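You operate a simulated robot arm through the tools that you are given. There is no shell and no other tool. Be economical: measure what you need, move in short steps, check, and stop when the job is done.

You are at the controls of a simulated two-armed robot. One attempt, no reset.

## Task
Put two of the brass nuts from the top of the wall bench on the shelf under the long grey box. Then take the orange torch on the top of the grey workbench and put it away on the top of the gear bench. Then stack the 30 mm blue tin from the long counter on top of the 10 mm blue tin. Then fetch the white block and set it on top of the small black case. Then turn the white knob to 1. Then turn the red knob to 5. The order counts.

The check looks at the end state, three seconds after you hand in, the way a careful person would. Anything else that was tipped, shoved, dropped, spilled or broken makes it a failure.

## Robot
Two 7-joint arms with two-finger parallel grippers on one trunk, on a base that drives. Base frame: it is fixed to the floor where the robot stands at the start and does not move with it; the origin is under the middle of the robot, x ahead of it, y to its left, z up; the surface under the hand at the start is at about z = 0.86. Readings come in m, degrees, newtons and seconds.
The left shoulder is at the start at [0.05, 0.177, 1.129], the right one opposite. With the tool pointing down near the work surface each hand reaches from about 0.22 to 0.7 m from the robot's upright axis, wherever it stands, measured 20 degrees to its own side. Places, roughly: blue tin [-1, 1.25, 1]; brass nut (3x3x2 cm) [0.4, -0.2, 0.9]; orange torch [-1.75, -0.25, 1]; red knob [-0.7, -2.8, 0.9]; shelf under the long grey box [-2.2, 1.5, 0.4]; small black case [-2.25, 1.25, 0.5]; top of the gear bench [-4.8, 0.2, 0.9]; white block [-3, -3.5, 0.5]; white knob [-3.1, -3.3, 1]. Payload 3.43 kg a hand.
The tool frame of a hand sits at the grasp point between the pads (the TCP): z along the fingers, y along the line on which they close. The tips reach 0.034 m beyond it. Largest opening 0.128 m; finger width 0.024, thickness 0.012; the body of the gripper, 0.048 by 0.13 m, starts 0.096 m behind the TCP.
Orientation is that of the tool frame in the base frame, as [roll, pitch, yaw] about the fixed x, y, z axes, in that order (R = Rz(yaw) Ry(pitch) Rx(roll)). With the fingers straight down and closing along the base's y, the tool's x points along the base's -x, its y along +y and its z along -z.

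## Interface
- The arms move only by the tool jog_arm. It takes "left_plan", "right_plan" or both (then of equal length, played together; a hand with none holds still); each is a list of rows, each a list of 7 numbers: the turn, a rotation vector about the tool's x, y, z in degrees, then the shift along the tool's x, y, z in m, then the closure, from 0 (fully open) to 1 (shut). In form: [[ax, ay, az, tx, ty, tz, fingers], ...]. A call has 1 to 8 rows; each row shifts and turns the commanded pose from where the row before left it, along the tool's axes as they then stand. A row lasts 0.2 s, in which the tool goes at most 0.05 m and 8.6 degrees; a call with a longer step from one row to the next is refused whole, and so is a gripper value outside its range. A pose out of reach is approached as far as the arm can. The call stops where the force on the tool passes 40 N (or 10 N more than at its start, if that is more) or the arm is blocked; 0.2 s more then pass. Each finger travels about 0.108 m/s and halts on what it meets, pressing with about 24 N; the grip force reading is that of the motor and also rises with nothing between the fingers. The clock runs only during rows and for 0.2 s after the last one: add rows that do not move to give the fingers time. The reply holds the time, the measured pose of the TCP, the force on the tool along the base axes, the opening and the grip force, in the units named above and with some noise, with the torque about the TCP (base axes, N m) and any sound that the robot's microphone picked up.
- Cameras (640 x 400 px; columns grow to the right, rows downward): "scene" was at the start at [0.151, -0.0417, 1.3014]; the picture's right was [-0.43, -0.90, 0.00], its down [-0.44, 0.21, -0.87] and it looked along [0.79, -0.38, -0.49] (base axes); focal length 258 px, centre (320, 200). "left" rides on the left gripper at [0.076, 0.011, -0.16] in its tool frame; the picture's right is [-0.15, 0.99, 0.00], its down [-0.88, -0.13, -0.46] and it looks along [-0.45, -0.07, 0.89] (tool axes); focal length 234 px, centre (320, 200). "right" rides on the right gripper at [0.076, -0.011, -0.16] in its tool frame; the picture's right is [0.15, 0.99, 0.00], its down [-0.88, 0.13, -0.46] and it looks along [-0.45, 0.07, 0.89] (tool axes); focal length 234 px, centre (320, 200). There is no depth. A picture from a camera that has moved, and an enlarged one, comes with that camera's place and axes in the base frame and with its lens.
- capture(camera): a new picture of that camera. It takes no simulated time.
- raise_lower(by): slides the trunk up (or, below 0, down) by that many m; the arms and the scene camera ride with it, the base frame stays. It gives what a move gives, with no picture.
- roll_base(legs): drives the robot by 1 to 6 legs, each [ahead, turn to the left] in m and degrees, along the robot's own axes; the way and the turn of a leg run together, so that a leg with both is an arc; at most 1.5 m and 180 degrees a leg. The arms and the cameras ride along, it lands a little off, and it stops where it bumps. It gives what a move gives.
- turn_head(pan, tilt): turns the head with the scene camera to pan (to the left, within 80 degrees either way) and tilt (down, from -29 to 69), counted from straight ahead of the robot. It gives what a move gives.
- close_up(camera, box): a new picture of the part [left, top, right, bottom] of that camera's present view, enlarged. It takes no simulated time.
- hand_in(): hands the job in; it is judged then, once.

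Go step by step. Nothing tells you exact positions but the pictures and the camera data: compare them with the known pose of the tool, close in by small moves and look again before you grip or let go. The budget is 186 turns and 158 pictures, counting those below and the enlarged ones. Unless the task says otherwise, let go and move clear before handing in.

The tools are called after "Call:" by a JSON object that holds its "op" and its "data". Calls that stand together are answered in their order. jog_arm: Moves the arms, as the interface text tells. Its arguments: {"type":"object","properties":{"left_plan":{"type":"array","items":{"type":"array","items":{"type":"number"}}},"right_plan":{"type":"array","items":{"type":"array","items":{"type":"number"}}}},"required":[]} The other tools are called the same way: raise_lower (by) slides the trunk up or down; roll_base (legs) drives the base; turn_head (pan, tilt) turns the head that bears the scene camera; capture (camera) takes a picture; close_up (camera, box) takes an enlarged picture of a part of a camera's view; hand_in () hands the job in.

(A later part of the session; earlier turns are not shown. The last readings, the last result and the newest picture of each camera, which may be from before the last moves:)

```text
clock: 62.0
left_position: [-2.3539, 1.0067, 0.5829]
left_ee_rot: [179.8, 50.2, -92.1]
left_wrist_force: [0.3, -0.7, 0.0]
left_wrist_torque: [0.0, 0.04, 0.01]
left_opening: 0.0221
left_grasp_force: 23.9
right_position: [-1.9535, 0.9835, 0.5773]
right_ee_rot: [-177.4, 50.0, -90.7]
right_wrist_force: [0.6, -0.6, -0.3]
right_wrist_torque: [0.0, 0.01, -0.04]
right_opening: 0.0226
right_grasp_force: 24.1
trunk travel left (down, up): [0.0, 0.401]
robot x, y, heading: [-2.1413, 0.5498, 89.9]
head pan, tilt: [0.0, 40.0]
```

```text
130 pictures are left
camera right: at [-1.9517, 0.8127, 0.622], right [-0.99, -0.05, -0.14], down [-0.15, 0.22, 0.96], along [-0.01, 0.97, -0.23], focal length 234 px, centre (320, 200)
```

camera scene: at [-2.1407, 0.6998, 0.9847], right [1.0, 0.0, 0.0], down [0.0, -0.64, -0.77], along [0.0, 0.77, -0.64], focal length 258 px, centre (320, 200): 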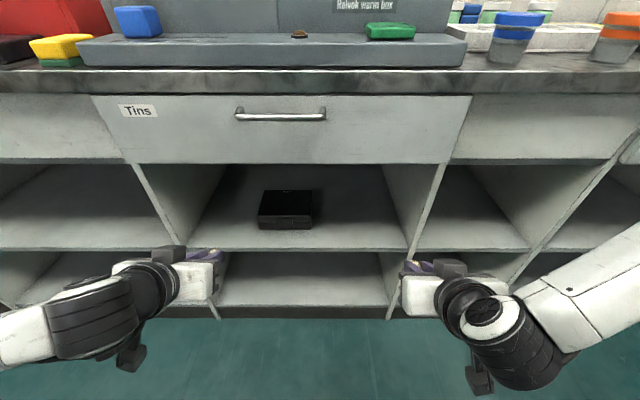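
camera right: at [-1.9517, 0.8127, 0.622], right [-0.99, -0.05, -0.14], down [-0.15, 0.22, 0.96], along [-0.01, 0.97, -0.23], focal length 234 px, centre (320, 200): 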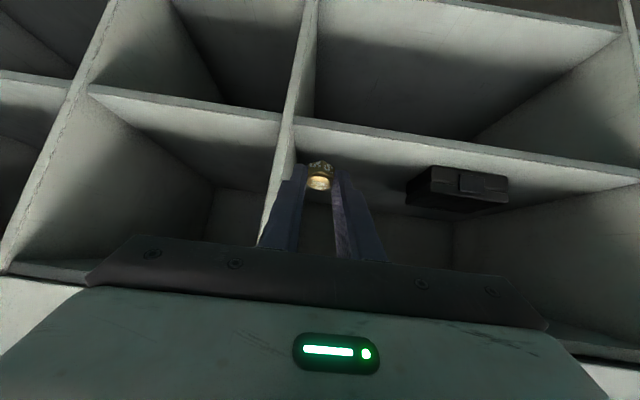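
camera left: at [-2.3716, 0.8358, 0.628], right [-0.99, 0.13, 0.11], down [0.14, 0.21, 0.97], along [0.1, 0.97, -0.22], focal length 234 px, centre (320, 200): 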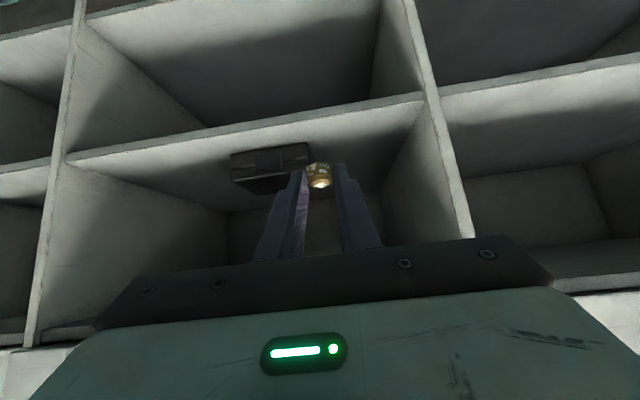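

Both nuts are held and the cubby is clear. I move both hands in over the shelf, 3 cm above it, one on each side of the case.

Call:
{"op": "jog_arm", "data": {"left_plan": [[0, 0, 0, 0, 0.027, 0, 1], [0, 0, 0, 0, 0.027, 0, 1], [0, 0, 0, -0.0128, 0, 0.0444, 1], [0, 0, 0, -0.0128, 0, 0.0444, 1], [0, 0, 0, -0.0128, 0, 0.0444, 1], [0, 0, 0, -0.0128, 0, 0.0444, 1], [0, 0, 0, -0.0128, 0, 0.0444, 1]], "right_plan": [[0, 0, 0, 0, 0.048, 0, 1], [0, 0, 0, 0, 0.048, 0, 1], [0, 0, 0, -0.017, 0.0026, 0.0463, 1], [0, 0, 0, -0.017, 0.0026, 0.0463, 1], [0, 0, 0, -0.017, 0.0026, 0.0463, 1], [0, 0, 0, -0.017, 0.0026, 0.0463, 1], [0, 0, 0, -0.017, 0.0026, 0.0463, 1]]}}

Call:
{"op": "capture", "data": {"camera": "scene"}}

Call:
{"op": "capture", "data": {"camera": "left"}}

Call:
{"op": "capture", "data": {"camera": "right"}}

```text
clock: 63.6
left_position: [-2.4036, 1.2198, 0.4872]
left_ee_rot: [179.8, 50.2, -92.1]
left_wrist_force: [-0.1, -0.5, -0.4]
left_wrist_torque: [0.02, 0.0, 0.01]
left_opening: 0.0225
left_grasp_force: 23.6
right_position: [-1.9194, 1.1856, 0.5945]
right_ee_rot: [-178.1, 49.6, -90.3]
right_wrist_force: [-22.6, -10.0, -1.6]
right_wrist_torque: [0.08, -0.13, -0.49]
right_opening: 0.0223
right_grasp_force: 24.3
right hand out of reach, approached as far as the arm can: row 1, 2, 3, 4, 5, 6, 7
trunk travel left (down, up): [0.0, 0.401]
robot x, y, heading: [-2.1421, 0.545, 90.1]
head pan, tilt: [0.0, 40.0]
```

```text
129 pictures are left
camera scene: at [-2.1421, 0.6994, 0.9847], right [1.0, 0.0, 0.0], down [0.0, -0.64, -0.77], along [0.0, 0.77, -0.64], focal length 258 px, centre (320, 200)
```

scene: 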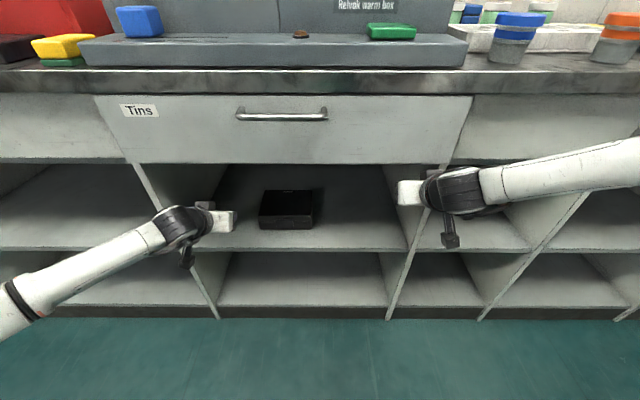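

```text
128 pictures are left
camera left: at [-2.4206, 1.0489, 0.5319], right [-0.99, 0.13, 0.11], down [0.14, 0.21, 0.97], along [0.1, 0.97, -0.22], focal length 234 px, centre (320, 200)
```

left: 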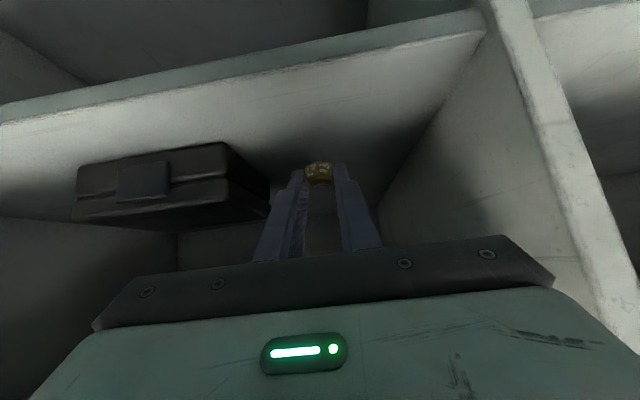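

```text
127 pictures are left
camera right: at [-1.9153, 1.0145, 0.6392], right [-0.99, -0.06, -0.13], down [-0.14, 0.23, 0.96], along [-0.03, 0.97, -0.23], focal length 234 px, centre (320, 200)
```

right: 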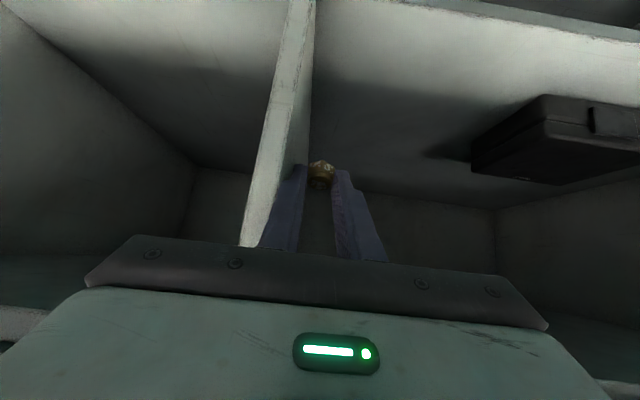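

The left hand is in place, but the right arm can't reach that far inward and is leaning on the divider. I back the right hand out the way it came, while lowering the left nut to the shelf.

Call:
{"op": "jog_arm", "data": {"left_plan": [[0, 0, 0, 0, 0, 0, 1], [0, 0, 0, 0, 0, 0, 1], [0, 0, 0, 0.007, 0, 0.006, 1], [0, 0, 0, 0.007, 0, 0.006, 1], [0, 0, 0, 0.0035, 0, 0.003, 1], [0, 0, 0, 0, 0, 0, 1], [0, 0, 0, 0, 0, 0, 1]], "right_plan": [[0, 0, 0, 0.017, -0.0026, -0.0463, 1], [0, 0, 0, 0.017, -0.0026, -0.0463, 1], [0, 0, 0, 0.017, -0.0026, -0.0463, 1], [0, 0, 0, 0.017, -0.0026, -0.0463, 1], [0, 0, 0, 0.017, -0.0026, -0.0463, 1], [0, 0, 0, 0, -0.048, 0, 1], [0, 0, 0, 0, -0.048, 0, 1]]}}

Call:
{"op": "capture", "data": {"camera": "left"}}

Call:
{"op": "capture", "data": {"camera": "scene"}}

```text
clock: 64.1
left_position: [-2.4028, 1.2202, 0.486]
left_ee_rot: [179.7, 50.1, -92.1]
left_wrist_force: [-0.5, -0.5, 0.1]
left_wrist_torque: [0.0, -0.01, 0.01]
left_opening: 0.0222
left_grasp_force: 23.6
right_position: [-1.9168, 1.1343, 0.62]
right_ee_rot: [-178.1, 50.3, -90.6]
right_wrist_force: [-3.0, -1.7, -1.0]
right_wrist_torque: [-0.06, 0.03, 0.02]
right_opening: 0.0225
right_grasp_force: 23.6
trunk travel left (down, up): [0.0, 0.401]
robot x, y, heading: [-2.1408, 0.546, 89.9]
head pan, tilt: [0.0, 40.0]
stopped in row 2 (right hand): the force on the tool passed its limit at 45 N (the readings are from after the stop); the commanded pose is now the measured one
```

```text
126 pictures are left
camera left: at [-2.4193, 1.05, 0.5322], right [-0.99, 0.13, 0.12], down [0.14, 0.21, 0.97], along [0.1, 0.97, -0.22], focal length 234 px, centre (320, 200)
```

left: 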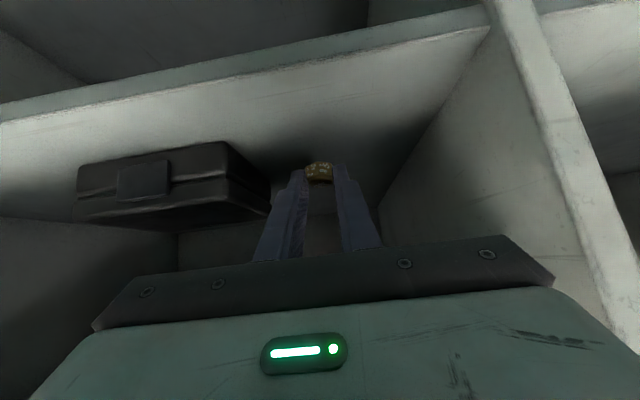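

```text
125 pictures are left
camera scene: at [-2.1415, 0.7003, 0.9848], right [1.0, 0.0, 0.0], down [0.0, -0.64, -0.77], along [0.0, 0.77, -0.64], focal length 258 px, centre (320, 200)
```

scene: 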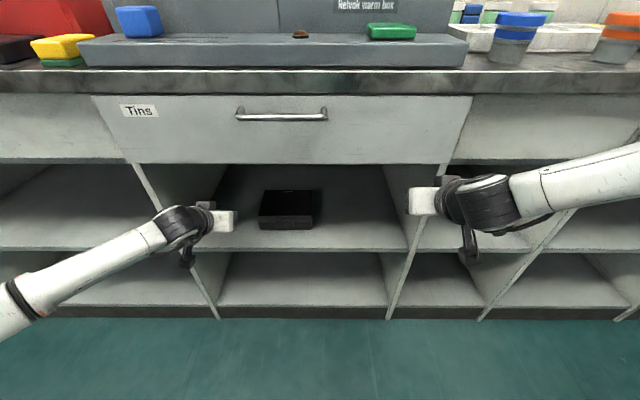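

Call:
{"op": "jog_arm", "data": {"left_plan": [[0, 0, 0, 0.007, 0, 0.006, 1], [0, 0, 0, 0.007, 0, 0.006, 1], [0, 0, 0, 0.003, 0, 0.003, 1], [0, 0, 0, 0, 0, 0, 1], [0, 0, 0, 0, 0, 0, 1]], "right_plan": [[0, 0, 0, 0.035, 0.001, -0.023, 1], [0, 0, 0, 0.035, 0.001, -0.023, 1], [0, 0, 0, 0.035, 0.001, -0.023, 1], [0, 0, 0, 0.035, 0.001, -0.023, 1], [0, 0, 0, 0.035, 0.001, -0.023, 1]]}}

Call:
{"op": "capture", "data": {"camera": "left"}}

Call:
{"op": "capture", "data": {"camera": "scene"}}

```text
clock: 65.3
left_position: [-2.4009, 1.2224, 0.4645]
left_ee_rot: [179.8, 50.3, -92.2]
left_wrist_force: [-0.5, -0.3, -0.4]
left_wrist_torque: [0.0, -0.02, 0.0]
left_opening: 0.0223
left_grasp_force: 23.8
right_position: [-1.9221, 0.976, 0.5685]
right_ee_rot: [-178.3, 50.4, -91.0]
right_wrist_force: [-0.1, -0.7, -1.3]
right_wrist_torque: [0.0, 0.0, 0.01]
right_opening: 0.0225
right_grasp_force: 23.7
right hand out of reach, approached as far as the arm can: row 5
trunk travel left (down, up): [0.0, 0.401]
robot x, y, heading: [-2.1407, 0.5451, 90.0]
head pan, tilt: [0.0, 40.0]
```

```text
124 pictures are left
camera left: at [-2.4191, 1.0511, 0.5093], right [-0.99, 0.13, 0.12], down [0.14, 0.21, 0.97], along [0.1, 0.97, -0.22], focal length 234 px, centre (320, 200)
```

left: 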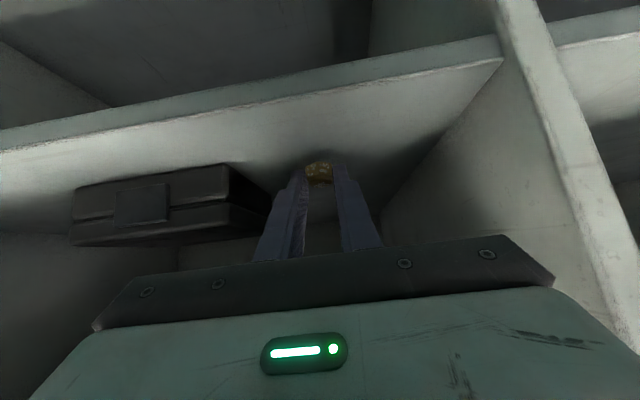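

```text
123 pictures are left
camera scene: at [-2.1413, 0.7003, 0.9846], right [1.0, 0.0, 0.0], down [0.0, -0.64, -0.77], along [0.0, 0.77, -0.64], focal length 258 px, centre (320, 200)
```

scene: 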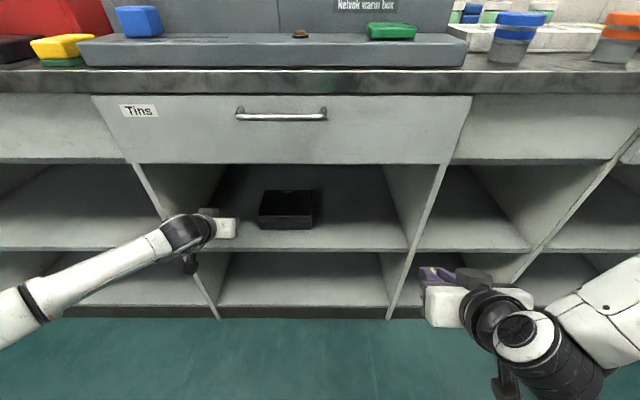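

Nearly down. I creep the left hand down to contact and open it.

Call:
{"op": "jog_arm", "data": {"left_plan": [[0, 0, 0, 0.0023, 0, 0.0019, 1], [0, 0, 0, 0.0023, 0, 0.0019, 1], [0, 0, 0, 0.0023, 0, 0.0019, 1], [0, 0, 0, 0, 0, 0, 1]]}}

```text
clock: 66.3
left_position: [-2.4022, 1.221, 0.4552]
left_ee_rot: [179.8, 50.2, -92.2]
left_wrist_force: [0.0, 0.0, -0.4]
left_wrist_torque: [0.0, 0.02, 0.01]
left_opening: 0.0223
left_grasp_force: 24.1
right_position: [-1.9238, 0.9751, 0.5675]
right_ee_rot: [-178.2, 50.4, -91.1]
right_wrist_force: [0.0, 0.0, -1.4]
right_wrist_torque: [-0.03, 0.0, -0.01]
right_opening: 0.0227
right_grasp_force: 23.4
trunk travel left (down, up): [0.0, 0.401]
robot x, y, heading: [-2.1396, 0.5485, 90.1]
head pan, tilt: [0.0, 40.0]
```

Call:
{"op": "jog_arm", "data": {"left_plan": [[0, 0, 0, 0.0031, 0, 0.0026, 1], [0, 0, 0, 0.0031, 0, 0.0026, 1], [0, 0, 0, 0.0031, 0, 0.0026, 1], [0, 0, 0, 0, 0, 0, 1]]}}

Call:
{"op": "capture", "data": {"camera": "left"}}

```text
clock: 67.3
left_position: [-2.402, 1.2235, 0.4495]
left_ee_rot: [179.8, 50.7, -92.1]
left_wrist_force: [-2.1, 3.8, 18.6]
left_wrist_torque: [0.46, -0.04, 0.06]
left_opening: 0.0222
left_grasp_force: 24.1
right_position: [-1.9226, 0.9741, 0.57]
right_ee_rot: [-178.2, 50.4, -91.0]
right_wrist_force: [-0.5, -0.7, -0.2]
right_wrist_torque: [-0.01, 0.05, -0.02]
right_opening: 0.0224
right_grasp_force: 23.7
trunk travel left (down, up): [0.0, 0.401]
robot x, y, heading: [-2.14, 0.5484, 89.9]
head pan, tilt: [0.0, 40.0]
```

```text
122 pictures are left
camera left: at [-2.4189, 1.0521, 0.4921], right [-0.99, 0.13, 0.12], down [0.14, 0.2, 0.97], along [0.1, 0.97, -0.21], focal length 234 px, centre (320, 200)
```

left: 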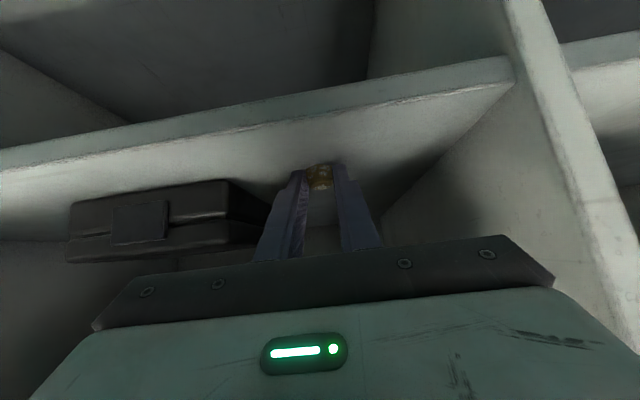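

Contact is felt at z≈0.45. I open the fingers, pause, then withdraw along the tool.

Call:
{"op": "jog_arm", "data": {"left_plan": [[0, 0, 0, -0.001, 0, -0.001, 0.9], [0, 0, 0, 0, 0, 0, 0.7], [0, 0, 0, 0, 0, 0, 0.55], [0, 0, 0, 0, 0, 0, 0.5], [0, 0, 0, 0, 0, -0.03, 0.5], [0, 0, 0, 0, 0, -0.04, 0.5], [0, 0, 0, 0.015, 0, -0.04, 0.5], [0, 0, 0, 0.025, 0, -0.04, 0.5]]}}

Call:
{"op": "capture", "data": {"camera": "left"}}

Call:
{"op": "capture", "data": {"camera": "scene"}}

```text
clock: 69.1
left_position: [-2.4088, 1.0842, 0.5092]
left_ee_rot: [-179.8, 50.0, -92.7]
left_wrist_force: [0.3, -0.4, -0.2]
left_wrist_torque: [0.04, -0.06, -0.08]
left_opening: 0.0642
left_grasp_force: 0.0
left hand out of reach, approached as far as the arm can: row 8
right_position: [-1.9241, 0.976, 0.5686]
right_ee_rot: [-178.3, 50.4, -90.9]
right_wrist_force: [-1.1, -0.4, -1.0]
right_wrist_torque: [-0.02, 0.02, -0.02]
right_opening: 0.0224
right_grasp_force: 23.7
trunk travel left (down, up): [0.0, 0.401]
robot x, y, heading: [-2.1398, 0.5504, 90.3]
head pan, tilt: [0.0, 40.0]
```

```text
121 pictures are left
camera left: at [-2.4288, 0.9137, 0.5543], right [-0.98, 0.14, 0.11], down [0.14, 0.21, 0.97], along [0.12, 0.97, -0.23], focal length 234 px, centre (320, 200)
```

left: 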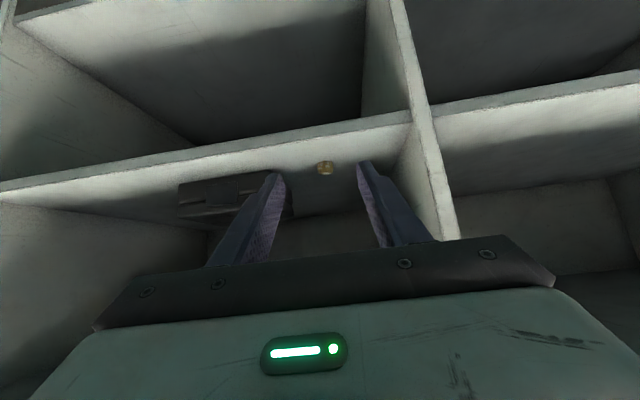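

```text
120 pictures are left
camera scene: at [-2.1418, 0.7001, 0.9846], right [1.0, 0.0, 0.0], down [0.0, -0.64, -0.77], along [0.0, 0.77, -0.64], focal length 258 px, centre (320, 200)
```

scene: 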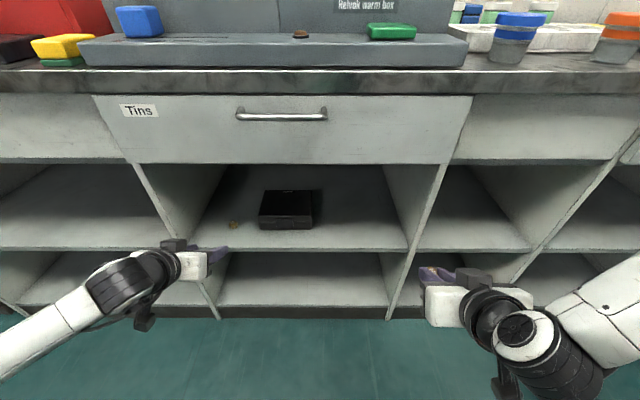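

Nut 1 lies on the shelf left of the case. A 12° base turn to the left brings the right hand in line with the gap right of the case.

Call:
{"op": "roll_base", "data": {"legs": [[0, 12]]}}

Call:
{"op": "capture", "data": {"camera": "right"}}

```text
clock: 70.2
left_position: [-2.515, 1.017, 0.51]
left_ee_rot: [-179.5, 50.1, -80.2]
left_wrist_force: [-0.2, 0.1, 0.0]
left_wrist_torque: [0.01, -0.02, -0.02]
left_opening: 0.0641
left_grasp_force: 0.1
right_position: [-2.0187, 1.0112, 0.5693]
right_ee_rot: [-178.3, 50.3, -78.9]
right_wrist_force: [-0.1, -0.7, 0.2]
right_wrist_torque: [-0.01, -0.03, -0.01]
right_opening: 0.0224
right_grasp_force: 24.0
trunk travel left (down, up): [0.0, 0.401]
robot x, y, heading: [-2.1392, 0.5482, 102.2]
head pan, tilt: [0.0, 40.0]
```

```text
119 pictures are left
camera right: at [-1.9791, 0.8449, 0.6113], right [-0.96, -0.26, -0.13], down [-0.18, 0.18, 0.97], along [-0.23, 0.95, -0.22], focal length 234 px, centre (320, 200)
```

right: 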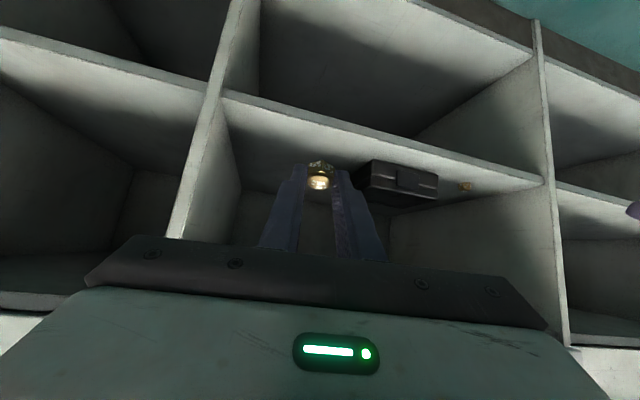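

Well aligned with the gap. I go in, 2 cm above the shelf.

Call:
{"op": "jog_arm", "data": {"right_plan": [[0, 0, 0, -0.012, 0.0005, 0.0439, 1], [0, 0, 0, -0.012, 0.0005, 0.0439, 1], [0, 0, 0, -0.012, 0.0005, 0.0439, 1], [0, 0, 0, -0.012, 0.0005, 0.0439, 1], [0, 0, 0, -0.012, 0.0005, 0.0439, 1]]}}

Call:
{"op": "capture", "data": {"camera": "right"}}

```text
clock: 71.4
left_position: [-2.5157, 1.0166, 0.5097]
left_ee_rot: [-179.6, 50.1, -80.3]
left_wrist_force: [-0.3, -0.1, -0.4]
left_wrist_torque: [-0.05, -0.01, -0.01]
left_opening: 0.064
left_grasp_force: 0.1
right_position: [-2.0063, 1.1985, 0.538]
right_ee_rot: [-178.3, 50.4, -78.8]
right_wrist_force: [0.5, 0.4, 0.0]
right_wrist_torque: [-0.03, 0.01, 0.0]
right_opening: 0.0222
right_grasp_force: 24.7
right hand out of reach, approached as far as the arm can: row 2, 3, 4, 5
trunk travel left (down, up): [0.0, 0.401]
robot x, y, heading: [-2.1372, 0.5512, 102.0]
head pan, tilt: [0.0, 40.0]
```

```text
118 pictures are left
camera right: at [-1.9669, 1.0318, 0.5807], right [-0.96, -0.26, -0.13], down [-0.18, 0.18, 0.97], along [-0.23, 0.95, -0.22], focal length 234 px, centre (320, 200)
```

right: 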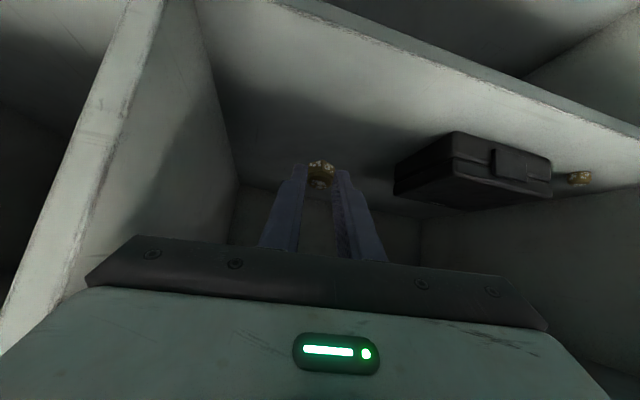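

The nut is inside, over the shelf, but the right arm stops short (still about 8 cm high). I look at the arm's posture.

Call:
{"op": "turn_head", "data": {"pan": -35, "tilt": 45}}

Call:
{"op": "capture", "data": {"camera": "scene"}}

```text
clock: 72.5
left_position: [-2.5152, 1.0172, 0.51]
left_ee_rot: [-179.6, 50.2, -80.3]
left_wrist_force: [-0.7, 0.0, -0.1]
left_wrist_torque: [0.0, -0.02, 0.01]
left_opening: 0.064
left_grasp_force: 0.2
right_position: [-2.0069, 1.1976, 0.5372]
right_ee_rot: [-178.3, 50.3, -78.9]
right_wrist_force: [0.5, -1.3, -0.3]
right_wrist_torque: [0.01, 0.02, 0.01]
right_opening: 0.0225
right_grasp_force: 24.1
trunk travel left (down, up): [0.0, 0.401]
robot x, y, heading: [-2.1397, 0.5451, 102.2]
head pan, tilt: [-35.0, 45.0]
```

```text
117 pictures are left
camera scene: at [-2.1243, 0.6887, 0.9774], right [0.92, -0.39, 0.0], down [-0.27, -0.65, -0.71], along [0.27, 0.65, -0.71], focal length 258 px, centre (320, 200)
```

scene: 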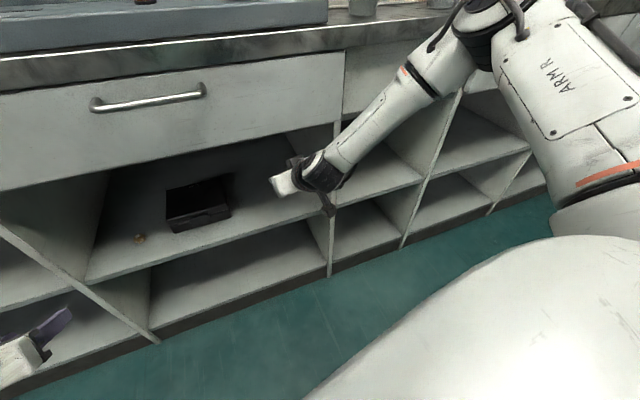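

The right elbow has risen and runs against its limit. I back out, move the hand further right and lower in free space so the elbow drops.

Call:
{"op": "jog_arm", "data": {"right_plan": [[0, 0, 0, 0.012, -0.0005, -0.0439, 1], [0, 0, 0, 0.012, -0.0005, -0.0439, 1], [0, 0, 0, 0.012, -0.0005, -0.0439, 1], [0, 0, 0, 0.012, -0.0005, -0.0439, 1], [0, 0, 0, 0, -0.045, 0, 1], [0, 0, 0, 0, -0.045, 0, 1], [0, 0, 0, 0, -0.045, 0, 1], [0, 0, 0, 0, -0.045, 0, 1]]}}

Call:
{"op": "jog_arm", "data": {"right_plan": [[0, 0, 0, 0.032, 0, 0.0267, 1], [0, 0, 0, 0.016, 0, 0.0134, 1], [0, 0, 0, 0, 0, 0, 1], [0, 0, 0, 0, 0, 0, 1]]}}

Call:
{"op": "capture", "data": {"camera": "scene"}}

```text
clock: 74.2
left_position: [-2.5146, 1.0167, 0.5087]
left_ee_rot: [-179.6, 50.2, -80.3]
left_wrist_force: [0.4, 0.1, 0.0]
left_wrist_torque: [0.02, -0.01, 0.0]
left_opening: 0.0639
left_grasp_force: 0.1
right_position: [-1.8034, 1.0741, 0.6131]
right_ee_rot: [-178.2, 50.4, -78.8]
right_wrist_force: [0.6, 0.0, -1.0]
right_wrist_torque: [-0.04, 0.01, -0.02]
right_opening: 0.0224
right_grasp_force: 23.8
right hand out of reach, approached as far as the arm can: row 4
trunk travel left (down, up): [0.0, 0.401]
robot x, y, heading: [-2.1406, 0.548, 102.2]
head pan, tilt: [-35.0, 45.0]
```

```text
clock: 75.2
left_position: [-2.5157, 1.0163, 0.5102]
left_ee_rot: [-179.6, 50.2, -80.3]
left_wrist_force: [-0.6, -0.8, 0.6]
left_wrist_torque: [-0.03, 0.01, 0.02]
left_opening: 0.0642
left_grasp_force: 0.0
right_position: [-1.8026, 1.0734, 0.5492]
right_ee_rot: [-178.3, 50.4, -79.0]
right_wrist_force: [0.5, 0.1, -1.1]
right_wrist_torque: [-0.04, 0.03, 0.0]
right_opening: 0.0226
right_grasp_force: 24.3
trunk travel left (down, up): [0.0, 0.401]
robot x, y, heading: [-2.141, 0.551, 101.9]
head pan, tilt: [-35.0, 45.0]
```

```text
116 pictures are left
camera scene: at [-2.1243, 0.6887, 0.9774], right [0.92, -0.39, 0.0], down [-0.28, -0.65, -0.71], along [0.28, 0.65, -0.71], focal length 258 px, centre (320, 200)
```

scene: 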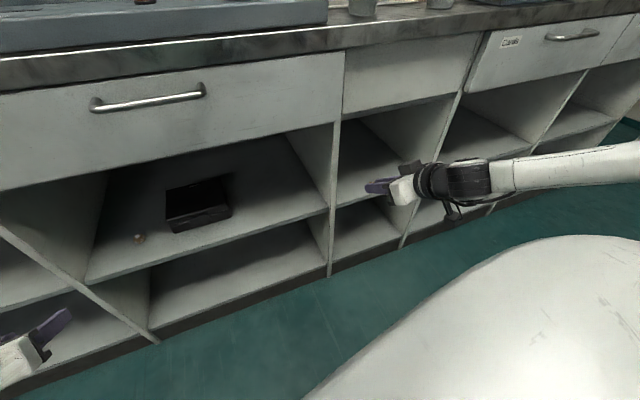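

The elbow is down now. I try moving the hand inward again from this posture.

Call:
{"op": "jog_arm", "data": {"right_plan": [[0, 0, 0, 0, 0.045, 0, 1], [0, 0, 0, 0, 0.045, 0, 1], [0, 0, 0, 0, 0.045, 0, 1], [0, 0, 0, 0, 0.045, 0, 1], [0, 0, 0, 0, 0.04, 0, 1]]}}

Call:
{"op": "capture", "data": {"camera": "scene"}}

```text
clock: 76.5
left_position: [-2.515, 1.0163, 0.5094]
left_ee_rot: [-179.6, 50.1, -80.4]
left_wrist_force: [1.0, -0.2, 0.2]
left_wrist_torque: [0.01, 0.03, 0.06]
left_opening: 0.0636
left_grasp_force: 0.0
right_position: [-2.0121, 1.0461, 0.5695]
right_ee_rot: [-178.3, 50.4, -79.2]
right_wrist_force: [0.7, 0.1, 0.1]
right_wrist_torque: [0.0, 0.01, 0.0]
right_opening: 0.0226
right_grasp_force: 24.0
right hand out of reach, approached as far as the arm can: row 2, 3, 4
trunk travel left (down, up): [0.0, 0.401]
robot x, y, heading: [-2.1411, 0.5462, 102.0]
head pan, tilt: [-35.0, 45.0]
```

```text
115 pictures are left
camera scene: at [-2.124, 0.6887, 0.9773], right [0.92, -0.39, 0.0], down [-0.28, -0.65, -0.71], along [0.28, 0.65, -0.71], focal length 258 px, centre (320, 200)
```

scene: 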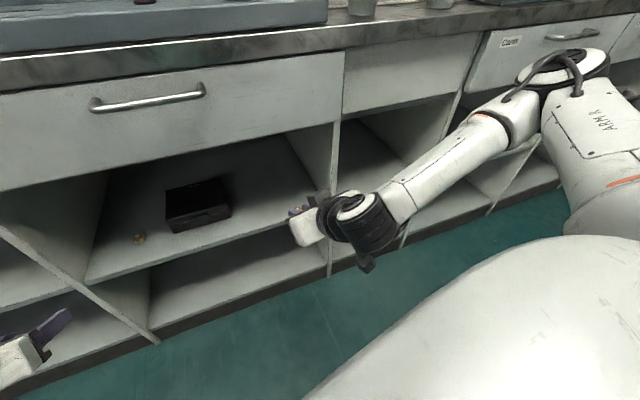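

Call:
{"op": "jog_arm", "data": {"right_plan": [[0, 0, 0, -0.013, 0.0026, 0.0452, 1], [0, 0, 0, -0.013, 0.0026, 0.0452, 1], [0, 0, 0, -0.013, 0.0026, 0.0452, 1], [0, 0, 0, -0.013, 0.0026, 0.0452, 1], [0, 0, 0, 0, 0, 0, 1]]}}

Call:
{"op": "capture", "data": {"camera": "right"}}

```text
clock: 77.7
left_position: [-2.5153, 1.016, 0.5103]
left_ee_rot: [-179.6, 50.1, -80.3]
left_wrist_force: [-0.4, 0.7, 0.0]
left_wrist_torque: [0.0, 0.02, -0.01]
left_opening: 0.0638
left_grasp_force: 0.1
right_position: [-2.0484, 1.2122, 0.4942]
right_ee_rot: [-178.3, 50.4, -78.8]
right_wrist_force: [0.2, 0.7, -1.3]
right_wrist_torque: [-0.04, -0.02, -0.04]
right_opening: 0.0223
right_grasp_force: 24.9
trunk travel left (down, up): [0.0, 0.401]
robot x, y, heading: [-2.1375, 0.5488, 102.1]
head pan, tilt: [-35.0, 45.0]
```

```text
114 pictures are left
camera right: at [-2.0091, 1.0457, 0.5371], right [-0.96, -0.26, -0.13], down [-0.18, 0.18, 0.97], along [-0.23, 0.95, -0.22], focal length 234 px, centre (320, 200)
```

right: 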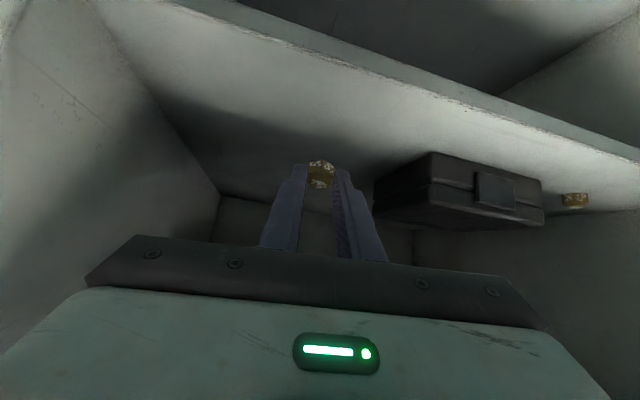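

It reaches now, at (-2.05,1.21,0.494). I lower to contact.

Call:
{"op": "jog_arm", "data": {"right_plan": [[0, 0, 0, 0.0085, 0, 0.007, 1], [0, 0, 0, 0.0085, 0, 0.007, 1], [0, 0, 0, 0.0085, 0, 0.007, 1], [0, 0, 0, 0.0031, 0, 0.0026, 1], [0, 0, 0, 0.0031, 0, 0.0026, 1], [0, 0, 0, 0, 0, 0, 1]]}}

```text
clock: 79.0
left_position: [-2.5157, 1.0181, 0.5095]
left_ee_rot: [-179.7, 50.1, -80.3]
left_wrist_force: [0.4, 0.1, -1.1]
left_wrist_torque: [-0.02, 0.01, -0.02]
left_opening: 0.0641
left_grasp_force: 0.0
right_position: [-2.0485, 1.213, 0.455]
right_ee_rot: [-178.1, 50.3, -78.9]
right_wrist_force: [-0.9, -0.6, -0.6]
right_wrist_torque: [-0.02, 0.0, 0.0]
right_opening: 0.0223
right_grasp_force: 23.6
trunk travel left (down, up): [0.0, 0.401]
robot x, y, heading: [-2.1447, 0.5491, 102.1]
head pan, tilt: [-35.0, 45.0]
```

Call:
{"op": "jog_arm", "data": {"right_plan": [[0, 0, 0, 0.0023, 0, 0.0019, 1], [0, 0, 0, 0.0023, 0, 0.0019, 1], [0, 0, 0, 0, 0, 0, 1], [0, 0, 0, 0, 0, 0, 1]]}}

```text
clock: 80.0
left_position: [-2.5154, 1.0169, 0.5116]
left_ee_rot: [-179.5, 50.2, -80.3]
left_wrist_force: [0.5, -0.1, 0.3]
left_wrist_torque: [0.02, -0.01, 0.03]
left_opening: 0.0639
left_grasp_force: 0.0
right_position: [-2.0501, 1.2147, 0.4528]
right_ee_rot: [-178.2, 50.6, -78.8]
right_wrist_force: [-2.7, -0.4, 15.6]
right_wrist_torque: [0.2, 0.14, 0.05]
right_opening: 0.0225
right_grasp_force: 23.6
trunk travel left (down, up): [0.0, 0.401]
robot x, y, heading: [-2.1446, 0.5506, 102.2]
head pan, tilt: [-35.0, 45.0]
```

Contact is made. I open slowly and withdraw along the tool.

Call:
{"op": "jog_arm", "data": {"right_plan": [[0, 0, 0, -0.001, 0, -0.001, 0.9], [0, 0, 0, 0, 0, 0, 0.75], [0, 0, 0, 0, 0, 0, 0.55], [0, 0, 0, 0, 0, 0, 0.5], [0, 0, 0, 0, 0, -0.03, 0.5], [0, 0, 0, 0, 0, -0.04, 0.5], [0, 0, 0, 0.015, 0, -0.04, 0.5], [0, 0, 0, 0.015, 0, -0.04, 0.5]]}}

Call:
{"op": "capture", "data": {"camera": "right"}}

Call:
{"op": "capture", "data": {"camera": "scene"}}

```text
clock: 81.8
left_position: [-2.5148, 1.0165, 0.5102]
left_ee_rot: [-179.7, 50.0, -80.4]
left_wrist_force: [-0.5, 0.6, 0.4]
left_wrist_torque: [-0.01, -0.02, 0.02]
left_opening: 0.0639
left_grasp_force: 0.0
right_position: [-2.0312, 1.0817, 0.5304]
right_ee_rot: [-178.0, 50.0, -78.9]
right_wrist_force: [0.7, -0.9, 0.3]
right_wrist_torque: [-0.03, -0.04, 0.01]
right_opening: 0.0639
right_grasp_force: 0.1
right hand out of reach, approached as far as the arm can: row 8
trunk travel left (down, up): [0.0, 0.401]
robot x, y, heading: [-2.1436, 0.5468, 102.4]
head pan, tilt: [-35.0, 45.0]
```

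```text
113 pictures are left
camera right: at [-1.9928, 0.9147, 0.5742], right [-0.96, -0.26, -0.13], down [-0.19, 0.19, 0.96], along [-0.22, 0.95, -0.23], focal length 234 px, centre (320, 200)
```

right: 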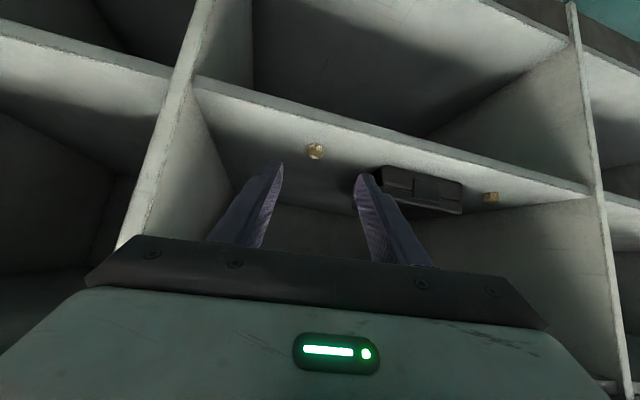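

```text
112 pictures are left
camera scene: at [-2.1243, 0.6887, 0.9773], right [0.92, -0.39, 0.0], down [-0.28, -0.65, -0.71], along [0.28, 0.65, -0.71], focal length 258 px, centre (320, 200)
```

scene: 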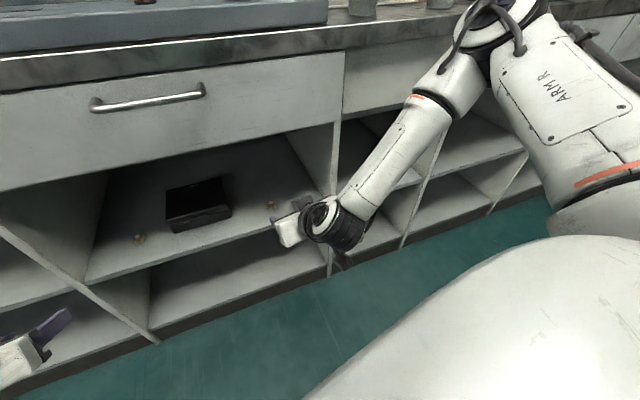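

Both nuts are on the shelf. Now for the torch: I back off, raise the trunk, and bring both hands upright.

Call:
{"op": "roll_base", "data": {"legs": [[-0.15, 0]]}}

Call:
{"op": "raise_lower", "data": {"by": 0.4}}

Call:
{"op": "jog_arm", "data": {"left_plan": [[0, 8.3, 0, 0, 0, 0, 0.5], [0, 8.3, 0, 0, 0, 0, 0.5], [0, 8.3, 0, 0, 0, 0, 0.5], [0, 8.3, 0, 0, 0, 0, 0.5], [0, 8.3, 0, 0, 0, 0, 0.5], [0, 8.3, 0, 0, 0, 0, 0.5], [0, 0, 0, 0.01, 0, -0.045, 0.5], [0, 0, 0, 0.01, 0, -0.045, 0.5]], "right_plan": [[0, 8.3, 0, 0, 0, 0, 0.5], [0, 8.3, 0, 0, 0, 0, 0.5], [0, 8.3, 0, 0, 0, 0, 0.5], [0, 8.3, 0, 0, 0, 0, 0.5], [0, 8.3, 0, 0, 0, 0, 0.5], [0, 8.3, 0, 0, 0, 0, 0.5], [0, 0, 0, 0.01, 0, -0.045, 0.5], [0, 0, 0, 0.01, 0, -0.045, 0.5]]}}

Call:
{"op": "turn_head", "data": {"pan": 80, "tilt": 25}}

Call:
{"op": "capture", "data": {"camera": "scene"}}

```text
clock: 83.2
left_position: [-2.4814, 0.8686, 0.5092]
left_ee_rot: [-179.6, 50.1, -80.5]
left_wrist_force: [0.2, -0.5, -0.1]
left_wrist_torque: [-0.01, 0.01, -0.04]
left_opening: 0.0639
left_grasp_force: 0.0
right_position: [-1.9985, 0.9323, 0.5298]
right_ee_rot: [-178.1, 50.0, -79.1]
right_wrist_force: [-0.3, 0.5, -0.1]
right_wrist_torque: [0.0, -0.02, -0.01]
right_opening: 0.064
right_grasp_force: 0.1
trunk travel left (down, up): [0.0, 0.401]
robot x, y, heading: [-2.1095, 0.3994, 101.9]
head pan, tilt: [-35.0, 45.0]
```

```text
clock: 87.1
left_position: [-2.4826, 0.869, 0.9095]
left_ee_rot: [-179.6, 50.2, -80.5]
left_wrist_force: [0.2, 0.0, 0.1]
left_wrist_torque: [-0.01, -0.01, -0.01]
left_opening: 0.064
left_grasp_force: 0.2
right_position: [-1.9991, 0.9328, 0.9302]
right_ee_rot: [-178.0, 50.0, -79.1]
right_wrist_force: [-0.3, 0.3, -0.1]
right_wrist_torque: [0.0, -0.05, -0.02]
right_opening: 0.0638
right_grasp_force: 0.0
trunk travel left (down, up): [-0.4, 0.001]
robot x, y, heading: [-2.109, 0.3959, 101.8]
head pan, tilt: [-35.0, 45.0]
```

```text
clock: 88.9
left_position: [-2.4773, 0.85, 1.0012]
left_ee_rot: [-179.8, 0.3, -80.9]
left_wrist_force: [-0.3, 0.3, -0.5]
left_wrist_torque: [-0.01, -0.01, 0.01]
left_opening: 0.0642
left_grasp_force: 0.0
right_position: [-1.9971, 0.9101, 1.0202]
right_ee_rot: [-178.7, 0.3, -80.5]
right_wrist_force: [-0.4, 0.6, 0.8]
right_wrist_torque: [-0.05, 0.01, 0.02]
right_opening: 0.0642
right_grasp_force: 0.1
trunk travel left (down, up): [-0.4, 0.001]
robot x, y, heading: [-2.1097, 0.3958, 101.9]
head pan, tilt: [-35.0, 45.0]
```

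```text
clock: 90.8
left_position: [-2.4772, 0.8497, 1.0008]
left_ee_rot: [-179.7, 0.3, -80.8]
left_wrist_force: [-0.2, -0.2, 1.1]
left_wrist_torque: [0.0, 0.03, -0.01]
left_opening: 0.0639
left_grasp_force: 0.1
right_position: [-1.997, 0.9105, 1.0203]
right_ee_rot: [-178.6, 0.2, -80.7]
right_wrist_force: [0.2, -0.8, -0.1]
right_wrist_torque: [0.03, 0.0, -0.03]
right_opening: 0.0638
right_grasp_force: 0.0
trunk travel left (down, up): [-0.4, 0.001]
robot x, y, heading: [-2.1071, 0.3993, 101.8]
head pan, tilt: [80.0, 25.0]
```

```text
111 pictures are left
camera scene: at [-2.2161, 0.4614, 1.408], right [-0.03, 1.0, 0.0], down [0.42, 0.01, -0.91], along [-0.91, -0.03, -0.42], focal length 258 px, centre (320, 200)
```

scene: 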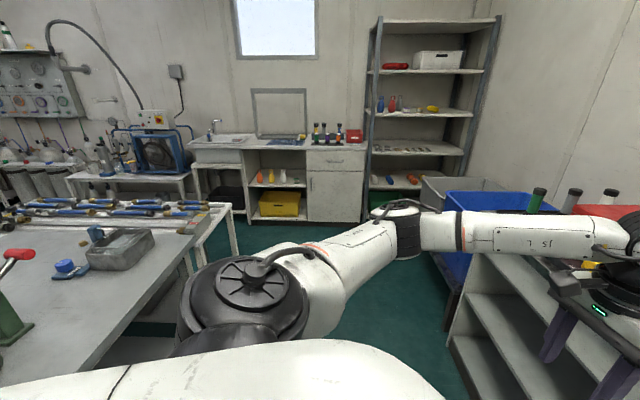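

I raise and pull in both hands a bit, then turn to heading 180 and look over the island bench.

Call:
{"op": "jog_arm", "data": {"left_plan": [[0, 0, 0, 0.03, 0, -0.038, 0.5], [0, 0, 0, 0.03, 0, -0.038, 0.5], [0, 0, 0, 0.03, 0, -0.038, 0.5], [0, 0, 0, 0.03, 0, -0.038, 0.5]], "right_plan": [[0, 0, 0, 0.03, 0, -0.038, 0.5], [0, 0, 0, 0.03, 0, -0.038, 0.5], [0, 0, 0, 0.03, 0, -0.038, 0.5], [0, 0, 0, 0.03, 0, -0.038, 0.5]]}}

Call:
{"op": "roll_base", "data": {"legs": [[0, 80]]}}

Call:
{"op": "capture", "data": {"camera": "scene"}}

```text
clock: 91.8
left_position: [-2.4616, 0.7268, 1.1543]
left_ee_rot: [-179.8, 0.4, -80.7]
left_wrist_force: [0.2, -0.2, 0.3]
left_wrist_torque: [0.05, -0.02, -0.03]
left_opening: 0.0641
left_grasp_force: 0.1
right_position: [-1.9777, 0.7885, 1.1711]
right_ee_rot: [-178.7, 0.3, -80.7]
right_wrist_force: [0.0, 0.4, 0.1]
right_wrist_torque: [0.02, 0.01, 0.02]
right_opening: 0.0641
right_grasp_force: 0.1
trunk travel left (down, up): [-0.4, 0.001]
robot x, y, heading: [-2.1099, 0.4005, 101.9]
head pan, tilt: [80.0, 25.0]
```

```text
clock: 95.7
left_position: [-2.4913, 0.1038, 1.1535]
left_ee_rot: [-179.7, 0.2, -0.2]
left_wrist_force: [1.3, 0.3, 0.4]
left_wrist_torque: [-0.01, -0.01, 0.01]
left_opening: 0.0641
left_grasp_force: 0.1
right_position: [-2.4715, 0.5891, 1.1706]
right_ee_rot: [-178.6, 0.3, -0.1]
right_wrist_force: [1.0, 0.9, 0.9]
right_wrist_torque: [-0.03, 0.02, 0.0]
right_opening: 0.064
right_grasp_force: 0.1
trunk travel left (down, up): [-0.4, 0.001]
robot x, y, heading: [-2.1085, 0.397, -177.5]
head pan, tilt: [80.0, 25.0]
```

```text
110 pictures are left
camera scene: at [-2.1916, 0.3015, 1.408], right [-0.99, 0.13, 0.0], down [0.06, 0.42, -0.91], along [-0.12, -0.9, -0.42], focal length 258 px, centre (320, 200)
```

scene: 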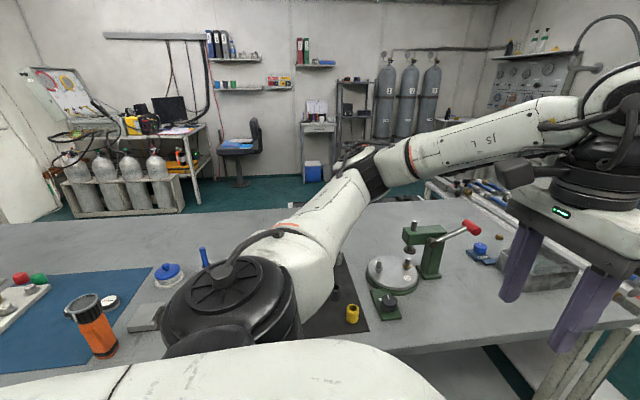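

The orange torch stands upright near (-1.785,-0.12), with its top at about z=1.02. I turn to face the island so the left hand comes above it.

Call:
{"op": "roll_base", "data": {"legs": [[0, 87]]}}

Call:
{"op": "turn_head", "data": {"pan": 25, "tilt": 40}}

Call:
{"op": "capture", "data": {"camera": "scene"}}

Call:
{"op": "capture", "data": {"camera": "left"}}

```text
clock: 99.8
left_position: [-1.8312, 0.0017, 1.154]
left_ee_rot: [-179.6, 0.3, 87.2]
left_wrist_force: [0.4, -0.3, 0.4]
left_wrist_torque: [-0.04, 0.02, 0.0]
left_opening: 0.064
left_grasp_force: 0.0
right_position: [-2.317, 0.0437, 1.1694]
right_ee_rot: [-178.6, 0.3, 87.5]
right_wrist_force: [-0.3, -0.5, -0.7]
right_wrist_torque: [0.0, 0.01, 0.01]
right_opening: 0.064
right_grasp_force: 0.1
trunk travel left (down, up): [-0.4, 0.001]
robot x, y, heading: [-2.1069, 0.3974, -90.1]
head pan, tilt: [80.0, 25.0]
```

```text
clock: 101.0
left_position: [-1.8303, 0.0022, 1.1546]
left_ee_rot: [-179.7, 0.4, 87.2]
left_wrist_force: [0.5, 0.8, -0.4]
left_wrist_torque: [-0.01, -0.03, 0.02]
left_opening: 0.0639
left_grasp_force: 0.1
right_position: [-2.3176, 0.0442, 1.1702]
right_ee_rot: [-178.6, 0.3, 87.4]
right_wrist_force: [-0.6, -0.6, -0.3]
right_wrist_torque: [-0.01, 0.02, -0.01]
right_opening: 0.0643
right_grasp_force: 0.0
trunk travel left (down, up): [-0.4, 0.001]
robot x, y, heading: [-2.1086, 0.3961, -90.2]
head pan, tilt: [25.0, 40.0]
```

```text
109 pictures are left
camera scene: at [-2.0738, 0.2489, 1.3847], right [-0.91, -0.42, 0.0], down [-0.27, 0.58, -0.77], along [0.32, -0.69, -0.64], focal length 258 px, centre (320, 200)
```

scene: 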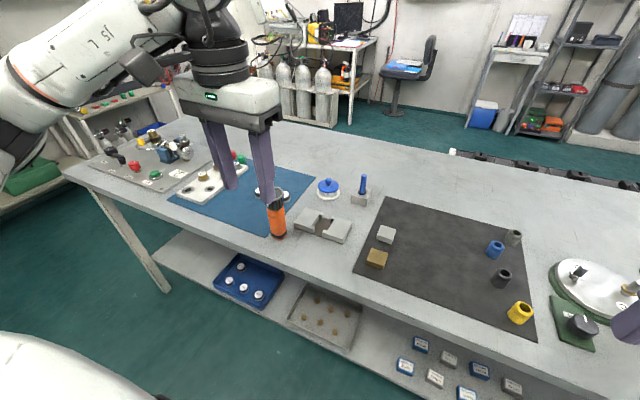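

```text
108 pictures are left
camera left: at [-1.8163, 0.0785, 1.3143], right [0.98, -0.19, 0.0], down [-0.17, -0.87, 0.46], along [-0.09, -0.45, -0.89], focal length 234 px, centre (320, 200)
```

left: 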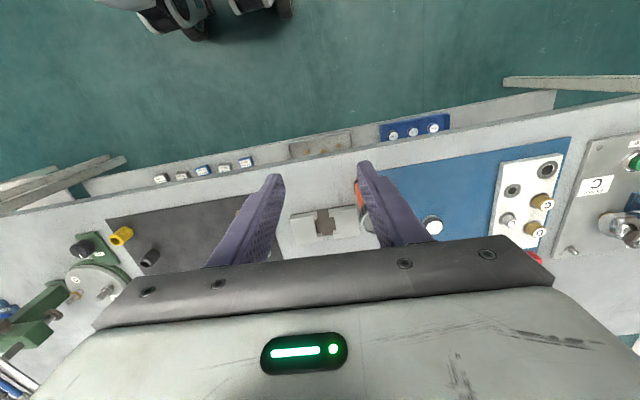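

The torch is at about (-1.787,-0.115). I open the left hand fully and move over it.

Call:
{"op": "jog_arm", "data": {"left_plan": [[0, 0, 0, -0.038, 0.0165, 0, 0.2], [0, 0, 0, -0.038, 0.0165, 0, 0], [0, 0, 0, -0.038, 0.0165, 0, 0], [0, 0, 0, 0, 0, 0, 0], [0, 0, 0, 0, 0, 0, 0]]}}

Call:
{"op": "capture", "data": {"camera": "scene"}}

Call:
{"op": "capture", "data": {"camera": "left"}}

```text
clock: 102.2
left_position: [-1.7873, -0.1148, 1.1561]
left_ee_rot: [-179.7, 0.3, 87.2]
left_wrist_force: [0.0, 0.3, -0.5]
left_wrist_torque: [0.0, 0.02, 0.0]
left_opening: 0.1279
left_grasp_force: 0.1
right_position: [-2.3164, 0.0419, 1.1701]
right_ee_rot: [-178.7, 0.2, 87.4]
right_wrist_force: [-0.5, 0.0, 0.7]
right_wrist_torque: [0.01, 0.03, 0.02]
right_opening: 0.064
right_grasp_force: 0.0
trunk travel left (down, up): [-0.4, 0.001]
robot x, y, heading: [-2.1067, 0.3968, -90.2]
head pan, tilt: [25.0, 40.0]
```

```text
107 pictures are left
camera scene: at [-2.0739, 0.2486, 1.3846], right [-0.91, -0.42, 0.0], down [-0.27, 0.58, -0.77], along [0.32, -0.69, -0.64], focal length 258 px, centre (320, 200)
```

scene: 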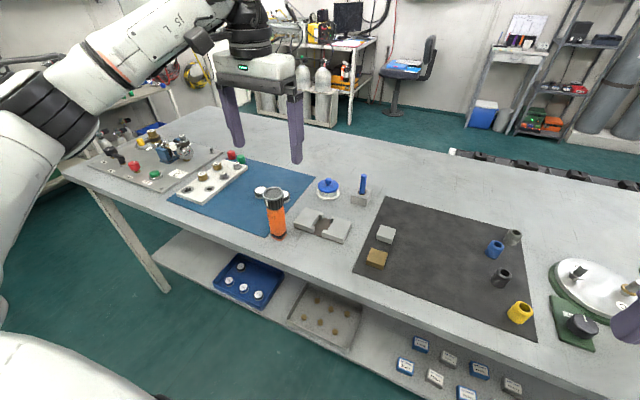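

```text
106 pictures are left
camera left: at [-1.7724, -0.0385, 1.3162], right [0.98, -0.2, 0.0], down [-0.17, -0.87, 0.46], along [-0.09, -0.45, -0.89], focal length 234 px, centre (320, 200)
```

left: 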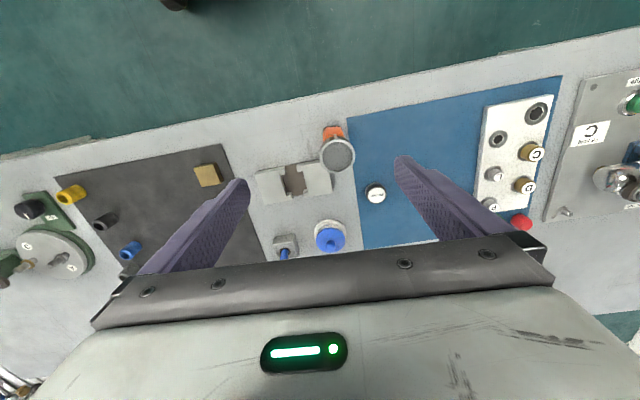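

The scene and wrist views disagree by about 2 cm on the torch, so I zoom in on both.

Call:
{"op": "close_up", "data": {"camera": "scene", "box": [215, 150, 345, 250]}}

Call:
{"op": "close_up", "data": {"camera": "left", "box": [270, 100, 400, 200]}}

```text
4.00 times, centred on (280, 200) of scene
camera zoom: at [-2.0739, 0.2486, 1.3846], right [-0.91, -0.42, 0.0], down [-0.27, 0.58, -0.77], along [0.32, -0.69, -0.64], focal length 1034 px, centre (480, 200)
```

zoom: 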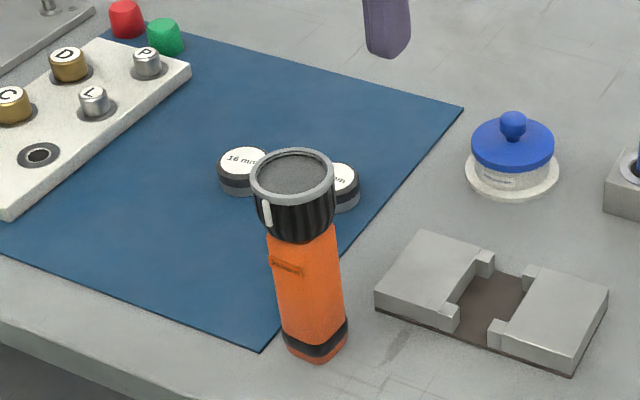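

```text
4.00 times, centred on (335, 150) of left
camera zoom: at [-1.7724, -0.0385, 1.3162], right [0.98, -0.2, 0.0], down [-0.17, -0.87, 0.46], along [-0.09, -0.45, -0.89], focal length 937 px, centre (260, 400)
```

zoom: 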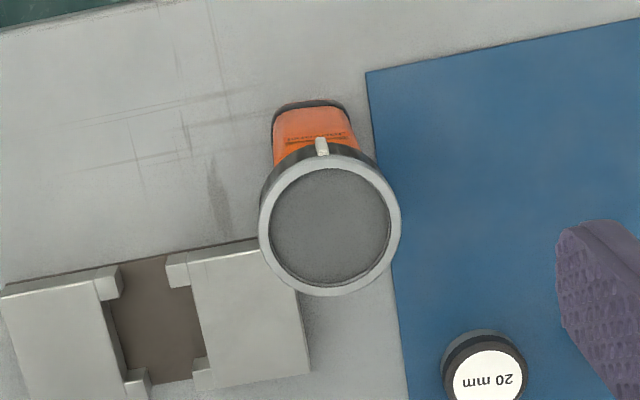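

Refined: lens centre (-1.768,-0.140,0.996), bench z≈0.85, torch about 0.148 tall. I correct laterally, descend to z=0.965 and grip the head.

Call:
{"op": "jog_arm", "data": {"left_plan": [[0, 0, 0, -0.024, 0.0202, 0, 0], [0, 0, 0, 0, 0, 0.045, 0], [0, 0, 0, 0, 0, 0.045, 0], [0, 0, 0, 0, 0, 0, 0]]}}

Call:
{"op": "capture", "data": {"camera": "left"}}

```text
clock: 103.2
left_position: [-1.7705, -0.1388, 1.0659]
left_ee_rot: [-179.8, 0.4, 87.3]
left_wrist_force: [-0.4, 0.0, -0.7]
left_wrist_torque: [-0.01, -0.01, -0.01]
left_opening: 0.1279
left_grasp_force: 0.2
right_position: [-2.3175, 0.0432, 1.1704]
right_ee_rot: [-178.7, 0.3, 87.4]
right_wrist_force: [-0.2, 1.0, -0.7]
right_wrist_torque: [0.0, 0.05, -0.03]
right_opening: 0.0641
right_grasp_force: 0.0
trunk travel left (down, up): [-0.4, 0.001]
robot x, y, heading: [-2.1096, 0.3982, -90.4]
head pan, tilt: [25.0, 40.0]
```

```text
103 pictures are left
camera left: at [-1.7553, -0.0629, 1.2257], right [0.98, -0.2, 0.0], down [-0.17, -0.87, 0.46], along [-0.09, -0.45, -0.89], focal length 234 px, centre (320, 200)
```

left: 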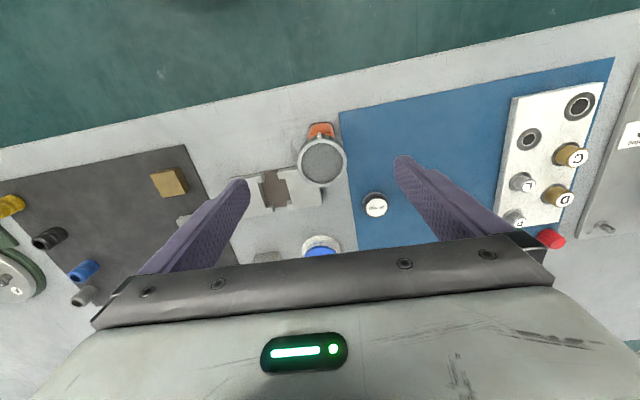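

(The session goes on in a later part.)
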